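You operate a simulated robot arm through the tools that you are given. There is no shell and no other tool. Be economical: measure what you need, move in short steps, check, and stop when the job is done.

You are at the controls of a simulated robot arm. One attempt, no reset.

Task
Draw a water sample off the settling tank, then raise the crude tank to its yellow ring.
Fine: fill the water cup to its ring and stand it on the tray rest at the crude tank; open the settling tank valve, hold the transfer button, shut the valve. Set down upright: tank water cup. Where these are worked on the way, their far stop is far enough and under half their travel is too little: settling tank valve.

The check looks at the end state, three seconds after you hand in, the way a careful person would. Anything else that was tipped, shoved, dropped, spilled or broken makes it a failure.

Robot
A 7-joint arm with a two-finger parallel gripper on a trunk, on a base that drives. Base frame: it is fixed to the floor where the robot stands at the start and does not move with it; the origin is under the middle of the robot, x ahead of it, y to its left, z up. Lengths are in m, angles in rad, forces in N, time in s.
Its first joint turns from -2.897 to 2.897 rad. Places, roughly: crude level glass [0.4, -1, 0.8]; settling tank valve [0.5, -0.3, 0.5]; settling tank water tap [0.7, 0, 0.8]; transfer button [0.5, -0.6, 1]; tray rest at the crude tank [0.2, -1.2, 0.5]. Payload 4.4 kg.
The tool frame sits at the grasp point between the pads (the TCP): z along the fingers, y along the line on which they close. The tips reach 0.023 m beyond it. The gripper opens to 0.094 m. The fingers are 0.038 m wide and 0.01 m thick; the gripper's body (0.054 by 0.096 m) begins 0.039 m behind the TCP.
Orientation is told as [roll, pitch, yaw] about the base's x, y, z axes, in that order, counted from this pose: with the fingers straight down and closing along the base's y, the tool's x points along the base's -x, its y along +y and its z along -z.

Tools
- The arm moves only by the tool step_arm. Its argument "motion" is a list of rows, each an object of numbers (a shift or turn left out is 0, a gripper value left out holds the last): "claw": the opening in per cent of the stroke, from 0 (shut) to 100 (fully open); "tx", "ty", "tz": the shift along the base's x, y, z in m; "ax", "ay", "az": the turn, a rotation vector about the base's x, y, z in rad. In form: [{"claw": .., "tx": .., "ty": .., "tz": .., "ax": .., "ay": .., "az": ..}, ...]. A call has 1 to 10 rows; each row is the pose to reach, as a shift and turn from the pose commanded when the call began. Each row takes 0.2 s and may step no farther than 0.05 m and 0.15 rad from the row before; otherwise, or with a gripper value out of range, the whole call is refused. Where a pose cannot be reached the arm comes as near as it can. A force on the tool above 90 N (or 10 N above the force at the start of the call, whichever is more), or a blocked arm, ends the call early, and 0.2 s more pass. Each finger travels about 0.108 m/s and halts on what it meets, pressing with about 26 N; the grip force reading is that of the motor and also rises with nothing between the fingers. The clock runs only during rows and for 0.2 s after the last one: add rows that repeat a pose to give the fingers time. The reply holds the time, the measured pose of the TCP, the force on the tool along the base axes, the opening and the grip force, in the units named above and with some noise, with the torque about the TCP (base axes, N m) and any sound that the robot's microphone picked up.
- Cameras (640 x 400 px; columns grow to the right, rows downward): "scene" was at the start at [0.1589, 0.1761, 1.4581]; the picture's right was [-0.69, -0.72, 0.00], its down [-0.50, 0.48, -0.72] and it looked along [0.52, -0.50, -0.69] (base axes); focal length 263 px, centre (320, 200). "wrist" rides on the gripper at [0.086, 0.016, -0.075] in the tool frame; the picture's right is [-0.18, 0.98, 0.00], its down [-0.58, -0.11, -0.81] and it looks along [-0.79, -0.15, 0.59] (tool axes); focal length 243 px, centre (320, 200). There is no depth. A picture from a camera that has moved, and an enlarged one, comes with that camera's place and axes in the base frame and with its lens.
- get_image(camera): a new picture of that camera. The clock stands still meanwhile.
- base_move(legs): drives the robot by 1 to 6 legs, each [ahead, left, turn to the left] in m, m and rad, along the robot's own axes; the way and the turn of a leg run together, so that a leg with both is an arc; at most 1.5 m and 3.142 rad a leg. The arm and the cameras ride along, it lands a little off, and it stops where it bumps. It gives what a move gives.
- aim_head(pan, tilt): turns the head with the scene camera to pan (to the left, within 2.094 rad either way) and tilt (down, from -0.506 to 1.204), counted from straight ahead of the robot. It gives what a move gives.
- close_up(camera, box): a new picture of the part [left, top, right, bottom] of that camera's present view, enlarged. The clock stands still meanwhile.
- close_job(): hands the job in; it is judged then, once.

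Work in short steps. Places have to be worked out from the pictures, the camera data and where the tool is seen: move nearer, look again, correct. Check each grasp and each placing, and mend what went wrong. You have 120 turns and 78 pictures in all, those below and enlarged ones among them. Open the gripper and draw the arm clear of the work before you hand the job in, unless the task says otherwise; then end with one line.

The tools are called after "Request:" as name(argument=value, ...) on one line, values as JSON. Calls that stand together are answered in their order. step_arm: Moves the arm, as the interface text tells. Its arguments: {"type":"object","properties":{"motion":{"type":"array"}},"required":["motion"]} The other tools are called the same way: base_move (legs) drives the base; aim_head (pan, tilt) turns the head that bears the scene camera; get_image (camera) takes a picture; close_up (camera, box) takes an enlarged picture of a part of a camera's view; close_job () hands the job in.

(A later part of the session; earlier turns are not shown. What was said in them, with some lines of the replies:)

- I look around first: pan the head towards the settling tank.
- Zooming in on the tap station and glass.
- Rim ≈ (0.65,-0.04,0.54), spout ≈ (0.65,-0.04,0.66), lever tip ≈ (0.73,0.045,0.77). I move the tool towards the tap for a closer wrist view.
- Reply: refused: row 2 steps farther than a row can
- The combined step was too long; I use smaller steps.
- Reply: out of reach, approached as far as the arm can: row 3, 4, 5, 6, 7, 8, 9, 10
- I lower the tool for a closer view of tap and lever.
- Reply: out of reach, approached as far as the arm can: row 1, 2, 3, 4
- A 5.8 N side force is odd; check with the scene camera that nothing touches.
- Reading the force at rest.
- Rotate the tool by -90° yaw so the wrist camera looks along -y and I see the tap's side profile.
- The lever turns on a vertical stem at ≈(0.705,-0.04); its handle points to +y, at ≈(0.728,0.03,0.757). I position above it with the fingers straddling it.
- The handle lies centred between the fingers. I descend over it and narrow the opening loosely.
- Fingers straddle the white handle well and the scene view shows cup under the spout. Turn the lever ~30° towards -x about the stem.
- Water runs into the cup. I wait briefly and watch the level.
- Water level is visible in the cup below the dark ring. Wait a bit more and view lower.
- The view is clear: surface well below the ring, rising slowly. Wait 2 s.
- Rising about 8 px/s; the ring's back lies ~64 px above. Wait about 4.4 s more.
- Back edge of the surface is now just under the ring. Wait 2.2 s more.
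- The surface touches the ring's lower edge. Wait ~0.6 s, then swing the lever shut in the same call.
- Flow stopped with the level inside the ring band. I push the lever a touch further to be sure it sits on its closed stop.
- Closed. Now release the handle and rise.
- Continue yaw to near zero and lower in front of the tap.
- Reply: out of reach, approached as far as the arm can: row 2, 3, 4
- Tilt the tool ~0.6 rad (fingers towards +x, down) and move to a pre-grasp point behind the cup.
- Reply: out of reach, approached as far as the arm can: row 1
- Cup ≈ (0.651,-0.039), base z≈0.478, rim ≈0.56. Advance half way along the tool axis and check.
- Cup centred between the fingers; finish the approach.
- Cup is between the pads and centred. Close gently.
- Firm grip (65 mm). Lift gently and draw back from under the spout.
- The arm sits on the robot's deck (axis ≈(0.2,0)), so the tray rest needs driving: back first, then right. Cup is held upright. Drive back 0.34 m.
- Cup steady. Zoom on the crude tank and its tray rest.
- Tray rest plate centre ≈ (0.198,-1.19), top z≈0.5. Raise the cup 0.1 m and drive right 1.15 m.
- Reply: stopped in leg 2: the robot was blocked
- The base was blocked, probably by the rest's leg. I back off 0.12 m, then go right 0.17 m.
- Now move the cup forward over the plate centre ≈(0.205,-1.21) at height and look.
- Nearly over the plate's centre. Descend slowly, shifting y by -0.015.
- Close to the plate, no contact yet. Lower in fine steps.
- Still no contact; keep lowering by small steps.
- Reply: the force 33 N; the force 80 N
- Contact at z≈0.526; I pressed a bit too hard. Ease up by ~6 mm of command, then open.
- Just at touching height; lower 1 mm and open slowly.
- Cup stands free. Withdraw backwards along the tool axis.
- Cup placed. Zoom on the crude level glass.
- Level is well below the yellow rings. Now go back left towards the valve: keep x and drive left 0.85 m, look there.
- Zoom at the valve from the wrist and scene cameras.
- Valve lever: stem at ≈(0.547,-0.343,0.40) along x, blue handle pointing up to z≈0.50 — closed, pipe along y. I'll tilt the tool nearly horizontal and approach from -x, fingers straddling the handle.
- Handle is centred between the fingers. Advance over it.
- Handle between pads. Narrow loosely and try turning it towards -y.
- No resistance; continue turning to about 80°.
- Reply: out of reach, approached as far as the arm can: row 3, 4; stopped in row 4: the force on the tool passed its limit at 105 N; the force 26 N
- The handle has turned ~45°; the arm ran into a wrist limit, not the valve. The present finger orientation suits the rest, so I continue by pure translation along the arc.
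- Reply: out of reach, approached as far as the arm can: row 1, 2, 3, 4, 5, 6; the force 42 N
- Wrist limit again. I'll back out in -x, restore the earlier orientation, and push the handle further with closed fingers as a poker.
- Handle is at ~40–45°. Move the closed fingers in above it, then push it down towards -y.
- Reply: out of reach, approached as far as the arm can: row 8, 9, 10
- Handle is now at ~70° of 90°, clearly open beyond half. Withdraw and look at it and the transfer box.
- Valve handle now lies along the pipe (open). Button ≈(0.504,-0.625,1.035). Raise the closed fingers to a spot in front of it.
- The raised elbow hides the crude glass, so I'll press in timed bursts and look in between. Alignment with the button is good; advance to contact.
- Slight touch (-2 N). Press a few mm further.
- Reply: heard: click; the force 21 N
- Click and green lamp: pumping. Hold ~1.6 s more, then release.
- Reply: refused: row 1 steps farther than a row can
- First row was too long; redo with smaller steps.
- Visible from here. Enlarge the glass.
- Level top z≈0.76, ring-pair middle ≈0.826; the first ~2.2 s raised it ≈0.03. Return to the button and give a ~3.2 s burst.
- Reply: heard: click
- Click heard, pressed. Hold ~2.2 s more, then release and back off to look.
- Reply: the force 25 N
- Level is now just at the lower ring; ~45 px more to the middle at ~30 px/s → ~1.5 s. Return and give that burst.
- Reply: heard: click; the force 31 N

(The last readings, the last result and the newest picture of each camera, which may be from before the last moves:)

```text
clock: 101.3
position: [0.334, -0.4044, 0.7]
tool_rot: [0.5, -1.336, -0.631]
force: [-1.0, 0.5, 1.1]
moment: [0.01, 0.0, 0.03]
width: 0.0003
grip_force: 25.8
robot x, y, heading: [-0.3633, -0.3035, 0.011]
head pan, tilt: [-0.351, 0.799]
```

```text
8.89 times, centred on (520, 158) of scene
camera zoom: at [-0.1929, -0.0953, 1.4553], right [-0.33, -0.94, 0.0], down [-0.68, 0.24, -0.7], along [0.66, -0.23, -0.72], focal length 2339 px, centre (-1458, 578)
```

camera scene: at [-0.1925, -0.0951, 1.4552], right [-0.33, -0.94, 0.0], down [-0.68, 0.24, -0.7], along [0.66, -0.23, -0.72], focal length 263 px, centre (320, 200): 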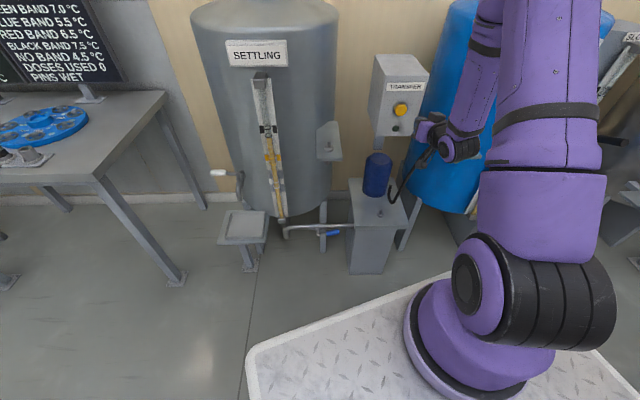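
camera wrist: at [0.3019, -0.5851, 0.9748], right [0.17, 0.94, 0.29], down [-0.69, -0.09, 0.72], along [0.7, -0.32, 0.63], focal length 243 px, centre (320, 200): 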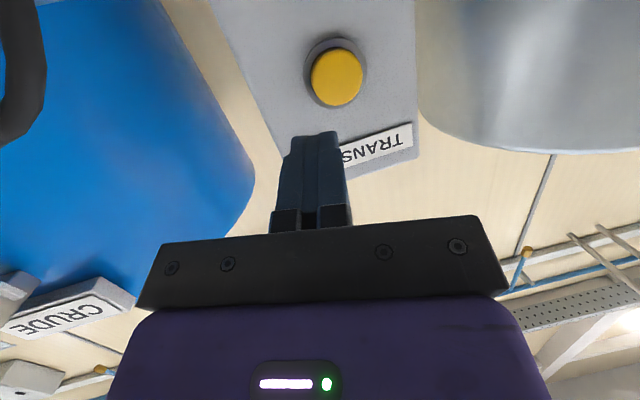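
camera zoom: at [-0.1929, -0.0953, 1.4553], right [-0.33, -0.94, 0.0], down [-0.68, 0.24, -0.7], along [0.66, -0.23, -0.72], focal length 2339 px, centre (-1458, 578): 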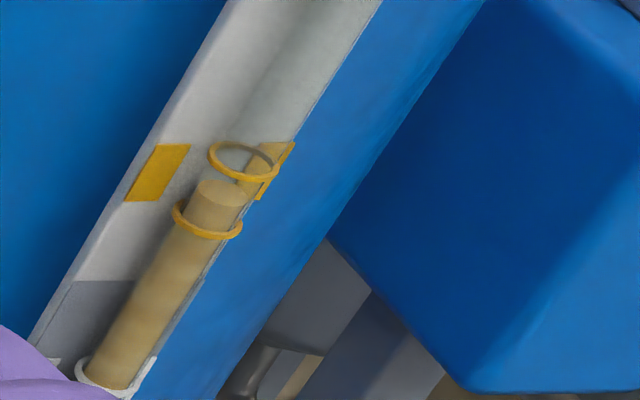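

Level sits exactly between the yellow rings. Now shut the valve; earlier limits were arm reach, so drive 0.14 m forward first.

Request:
base_move(legs=[[0.14, 0, 0]])

Request:
step_arm(motion=[{"tx": -0.04, "tz": -0.02}, {"tx": -0.07, "tz": -0.055}, {"tx": -0.085, "tz": -0.1}, {"tx": -0.085, "tz": -0.145}, {"tx": -0.085, "tz": -0.19}, {"tx": -0.085, "tz": -0.235}, {"tx": -0.085, "tz": -0.28}, {"tx": -0.085, "tz": -0.32}, {"tx": -0.07, "tz": -0.335}])

Request:
get_image(camera="wrist")

Request:
close_up(camera="scene", box=[220, 180, 400, 320])

```text
clock: 102.7
position: [0.475, -0.401, 0.7008]
tool_rot: [0.5, -1.336, -0.633]
force: [-0.2, -0.4, -0.3]
moment: [-0.06, 0.05, 0.0]
width: 0.0001
grip_force: 26.5
robot x, y, heading: [-0.2209, -0.2992, 0.012]
head pan, tilt: [-0.351, 0.799]
```

```text
clock: 104.7
position: [0.4038, -0.4056, 0.4835]
tool_rot: [0.499, -1.337, -0.631]
force: [0.7, -0.1, 0.0]
moment: [-0.04, 0.0, 0.02]
width: 0.0
grip_force: 26.3
out of reach, approached as far as the arm can: row 6, 7, 8, 9
robot x, y, heading: [-0.2242, -0.2989, 0.007]
head pan, tilt: [-0.351, 0.799]
```

```text
8 pictures are left
camera wrist: at [0.3183, -0.3707, 0.4167], right [0.17, 0.94, 0.29], down [-0.69, -0.09, 0.72], along [0.7, -0.32, 0.63], focal length 243 px, centre (320, 200)
```

wrist: 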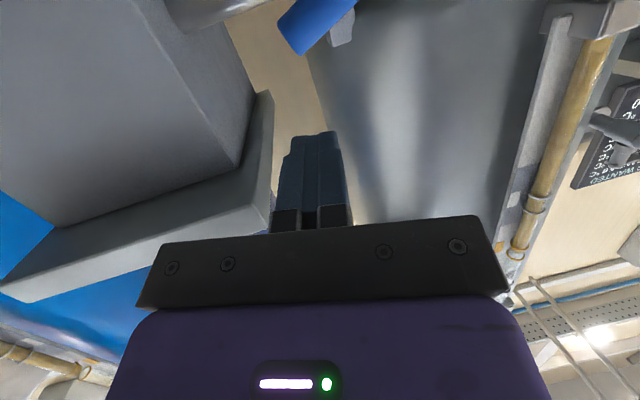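

```text
2.86 times, centred on (310, 250) of scene
camera zoom: at [-0.051, -0.0934, 1.4552], right [-0.33, -0.94, 0.0], down [-0.68, 0.24, -0.7], along [0.66, -0.23, -0.72], focal length 752 px, centre (349, 57)
```

zoom: 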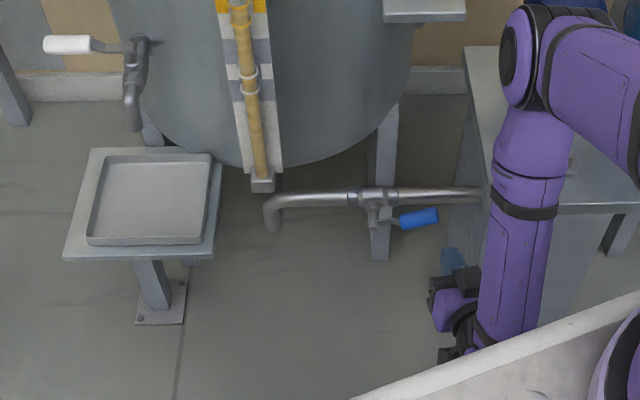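

Low z with a horizontal tool is limited, so I tilt the fingers ~0.4 rad further down and go lower to come beneath the handle.

Request:
step_arm(motion=[{"ay": 0.13, "tx": -0.02}, {"ay": 0.26, "tx": -0.03, "tz": -0.02}, {"ay": 0.4, "tx": -0.03, "tz": -0.05}, {"ay": 0.4, "tx": -0.02, "tz": -0.085}, {"ay": 0.4, "tx": 0.0, "tz": -0.11}])

Request:
get_image(camera="wrist")

```text
clock: 105.8
position: [0.3879, -0.4056, 0.4084]
tool_rot: [0.085, -0.969, -0.243]
force: [-0.2, -0.4, -0.8]
moment: [0.03, 0.0, 0.01]
width: 0.0003
grip_force: 26.2
out of reach, approached as far as the arm can: row 4, 5
robot x, y, heading: [-0.2167, -0.3015, 0.017]
head pan, tilt: [-0.351, 0.799]
```

```text
6 pictures are left
camera wrist: at [0.284, -0.3701, 0.3795], right [0.27, 0.94, 0.2], down [-0.36, -0.09, 0.93], along [0.89, -0.32, 0.31], focal length 243 px, centre (320, 200)
```

wrist: 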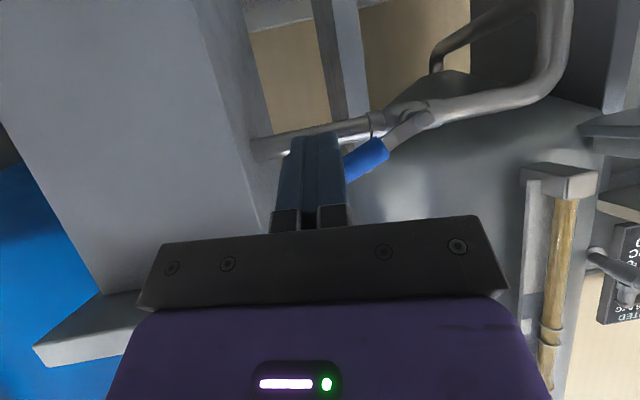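

Handle is at ~62° (root (‑0.385,0.423), bolt (‑0.343,0.396)). The arm is too folded here; back the base 0.1 m, then bring the poker forward and under the handle.

Request:
base_move(legs=[[-0.1, 0, 0]])

Request:
step_arm(motion=[{"tx": 0.045, "tz": 0.0}, {"tx": 0.085, "tz": -0.015}, {"tx": 0.12, "tz": -0.03}, {"tx": 0.15, "tz": -0.042}, {"tx": 0.165, "tz": -0.048}])

```text
clock: 107.0
position: [0.289, -0.4068, 0.4073]
tool_rot: [0.086, -0.968, -0.243]
force: [0.1, -0.1, 0.0]
moment: [0.01, 0.0, -0.01]
width: 0.0002
grip_force: 25.5
robot x, y, heading: [-0.3251, -0.299, 0.016]
head pan, tilt: [-0.351, 0.799]
```

```text
clock: 108.2
position: [0.4422, -0.3992, 0.3819]
tool_rot: [0.084, -0.968, -0.245]
force: [-0.5, -0.6, -0.3]
moment: [-0.01, -0.05, 0.01]
width: 0.0
grip_force: 25.7
out of reach, approached as far as the arm can: row 3, 4, 5
robot x, y, heading: [-0.3243, -0.3008, 0.012]
head pan, tilt: [-0.351, 0.799]
```

Fingers are low enough (0.382) to pass under the handle. Go forward under it, then lift along the arc.

Request:
step_arm(motion=[{"tx": 0.04, "ty": -0.002}, {"tx": 0.078, "ty": -0.004}, {"tx": 0.078, "ty": -0.004, "tz": 0.014}, {"tx": 0.078, "ty": -0.004, "tz": 0.026}, {"tx": 0.078, "ty": -0.007, "tz": 0.049}, {"tx": 0.078, "ty": 0.0, "tz": 0.072}])

Request:
get_image(camera="wrist")

```text
clock: 109.6
position: [0.5215, -0.4005, 0.4563]
tool_rot: [0.085, -0.972, -0.245]
force: [-0.8, -0.4, -0.1]
moment: [-0.02, 0.0, -0.01]
width: 0.0
grip_force: 25.7
out of reach, approached as far as the arm can: row 2
robot x, y, heading: [-0.3266, -0.2998, 0.008]
head pan, tilt: [-0.351, 0.799]
```

```text
5 pictures are left
camera wrist: at [0.4167, -0.3648, 0.4277], right [0.27, 0.94, 0.2], down [-0.36, -0.09, 0.93], along [0.89, -0.32, 0.31], focal length 243 px, centre (320, 200)
```

wrist: 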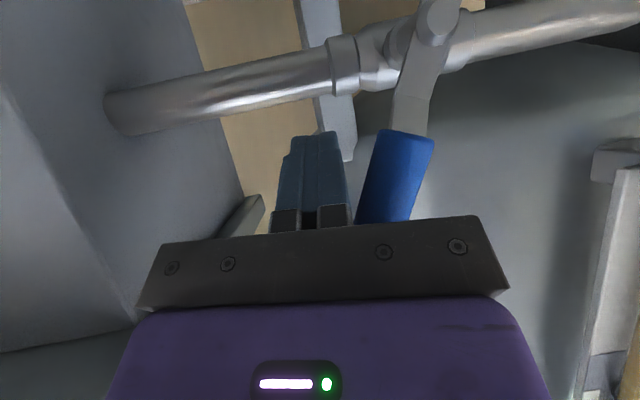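

Handle has come up to ~25° from vertical with the fingers on its -y side. Continue pushing to vertical.

Request:
step_arm(motion=[{"ty": 0.0135, "tz": 0.02}, {"ty": 0.025, "tz": 0.028}, {"ty": 0.0345, "tz": 0.032}])

Request:
step_arm(motion=[{"ty": 0.003}, {"ty": 0.005}])

Request:
get_image(camera="wrist")

```text
clock: 110.4
position: [0.5214, -0.3649, 0.4878]
tool_rot: [0.084, -0.969, -0.244]
force: [0.8, -0.5, 0.2]
moment: [0.01, -0.03, -0.01]
width: 0.0
grip_force: 25.4
robot x, y, heading: [-0.3274, -0.3029, 0.016]
head pan, tilt: [-0.351, 0.799]
```

```text
clock: 111.0
position: [0.5209, -0.3623, 0.4874]
tool_rot: [0.082, -0.971, -0.244]
force: [0.7, -19.5, 2.3]
moment: [0.31, 0.02, -0.27]
width: 0.0
grip_force: 25.5
robot x, y, heading: [-0.3225, -0.2999, 0.011]
head pan, tilt: [-0.351, 0.799]
```

```text
4 pictures are left
camera wrist: at [0.4161, -0.327, 0.4591], right [0.27, 0.94, 0.2], down [-0.36, -0.09, 0.93], along [0.89, -0.33, 0.31], focal length 243 px, centre (320, 200)
```

wrist: 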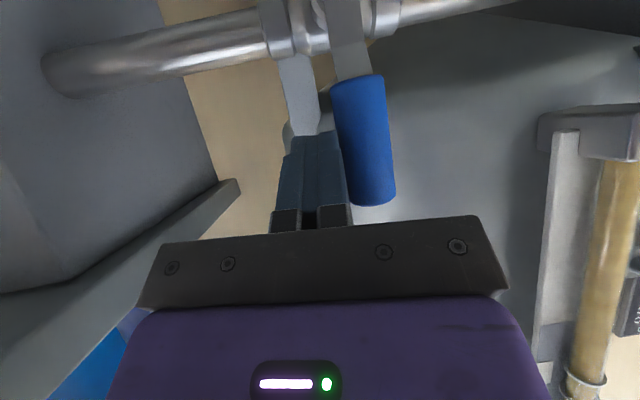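

The stop resists (20 N) and the handle is vertical: shut. Withdraw the arm, raise and open the gripper.

Request:
step_arm(motion=[{"ty": -0.012}, {"ty": -0.012, "tx": -0.04}, {"ty": -0.012, "tx": -0.08, "tz": 0.01}, {"ty": -0.012, "tx": -0.12, "tz": 0.03}, {"ty": -0.012, "tx": -0.15, "tz": 0.06, "claw": 60}, {"ty": -0.012, "tx": -0.17, "tz": 0.1, "claw": 100}, {"ty": -0.012, "tx": -0.18, "tz": 0.145}, {"ty": -0.012, "tx": -0.18, "tz": 0.19}])

Request:
get_image(camera="scene")

Request:
close_up(camera="scene", box=[490, 130, 580, 240])

```text
clock: 112.8
position: [0.3413, -0.3727, 0.6758]
tool_rot: [0.083, -0.969, -0.243]
force: [0.7, 0.0, 0.5]
moment: [0.0, -0.02, 0.0]
width: 0.0938
grip_force: 0.0
robot x, y, heading: [-0.323, -0.3021, 0.011]
head pan, tilt: [-0.351, 0.799]
```

```text
3 pictures are left
camera scene: at [-0.152, -0.0947, 1.4552], right [-0.33, -0.94, 0.0], down [-0.68, 0.24, -0.7], along [0.66, -0.23, -0.72], focal length 263 px, centre (320, 200)
```

scene: 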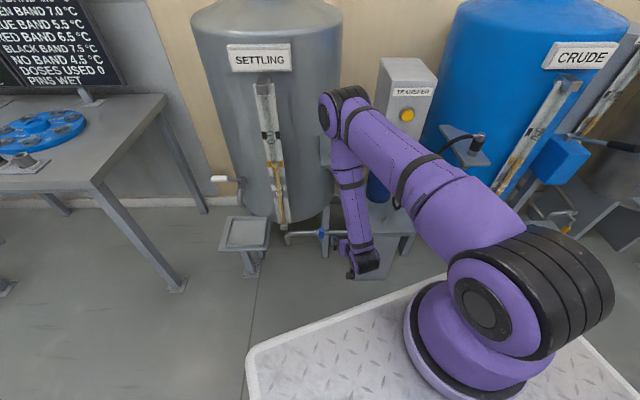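

```text
3.64 times, centred on (535, 185) of scene
camera zoom: at [-0.152, -0.0947, 1.4552], right [-0.33, -0.94, 0.0], down [-0.68, 0.24, -0.7], along [0.66, -0.23, -0.72], focal length 957 px, centre (-462, 254)
```

zoom: 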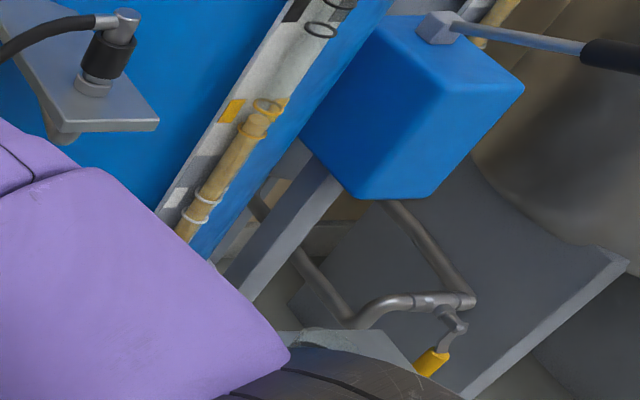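

Valve shut, level between the rings. A last check of the cup: drive left to the earlier clear viewpoint.

Request:
base_move(legs=[[-0.1, 0, 0], [0, 0.3, 0]])

Request:
aim_head(pan=-1.2, tilt=0.6)

Request:
close_up(camera="scene", box=[260, 130, 400, 240])

```text
clock: 115.6
position: [0.2364, -0.0733, 0.6774]
tool_rot: [0.083, -0.968, -0.242]
force: [-0.5, -0.2, 0.2]
moment: [0.02, 0.02, -0.02]
width: 0.0938
grip_force: 0.0
robot x, y, heading: [-0.429, -0.0039, 0.012]
head pan, tilt: [-0.351, 0.799]
```

```text
clock: 116.8
position: [0.2374, -0.073, 0.677]
tool_rot: [0.082, -0.969, -0.244]
force: [-0.6, 0.1, -0.4]
moment: [-0.02, -0.03, -0.02]
width: 0.0939
grip_force: 0.0
robot x, y, heading: [-0.4255, -0.0068, 0.019]
head pan, tilt: [-1.201, 0.6]
```

```text
3.64 times, centred on (330, 185) of scene
camera zoom: at [-0.2989, 0.1482, 1.4721], right [-0.93, -0.38, 0.0], down [-0.21, 0.52, -0.82], along [0.31, -0.76, -0.57], focal length 957 px, centre (284, 254)
```

zoom: 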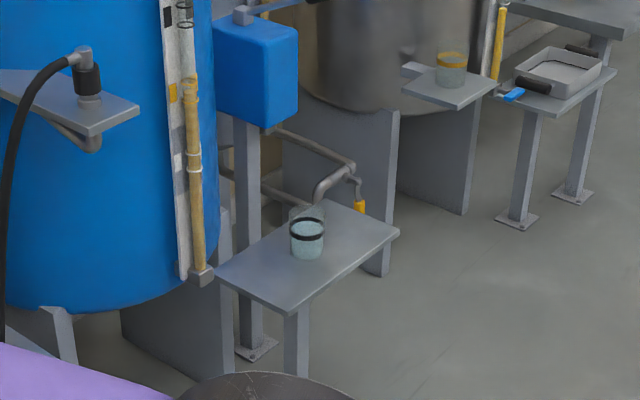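

The cup stands upright on the tray rest, filled to its ring, the crude level is at the yellow ring, and the valve and tap are shut. I hand in.

Request:
close_job()

```text
The job is handed in.
```

The job is handed in: the water cup stands upright on the tray rest, filled to its ring; the crude level sits between the two yellow ring wires; the settling tank valve and the water tap are shut. I turned the valve handle only about 60–70° of what I take to be a 90° travel, past half but not to its far stop. While setting the cup down I briefly pressed it onto the rest with about 79 N; it showed no damage or spill in the pictures.
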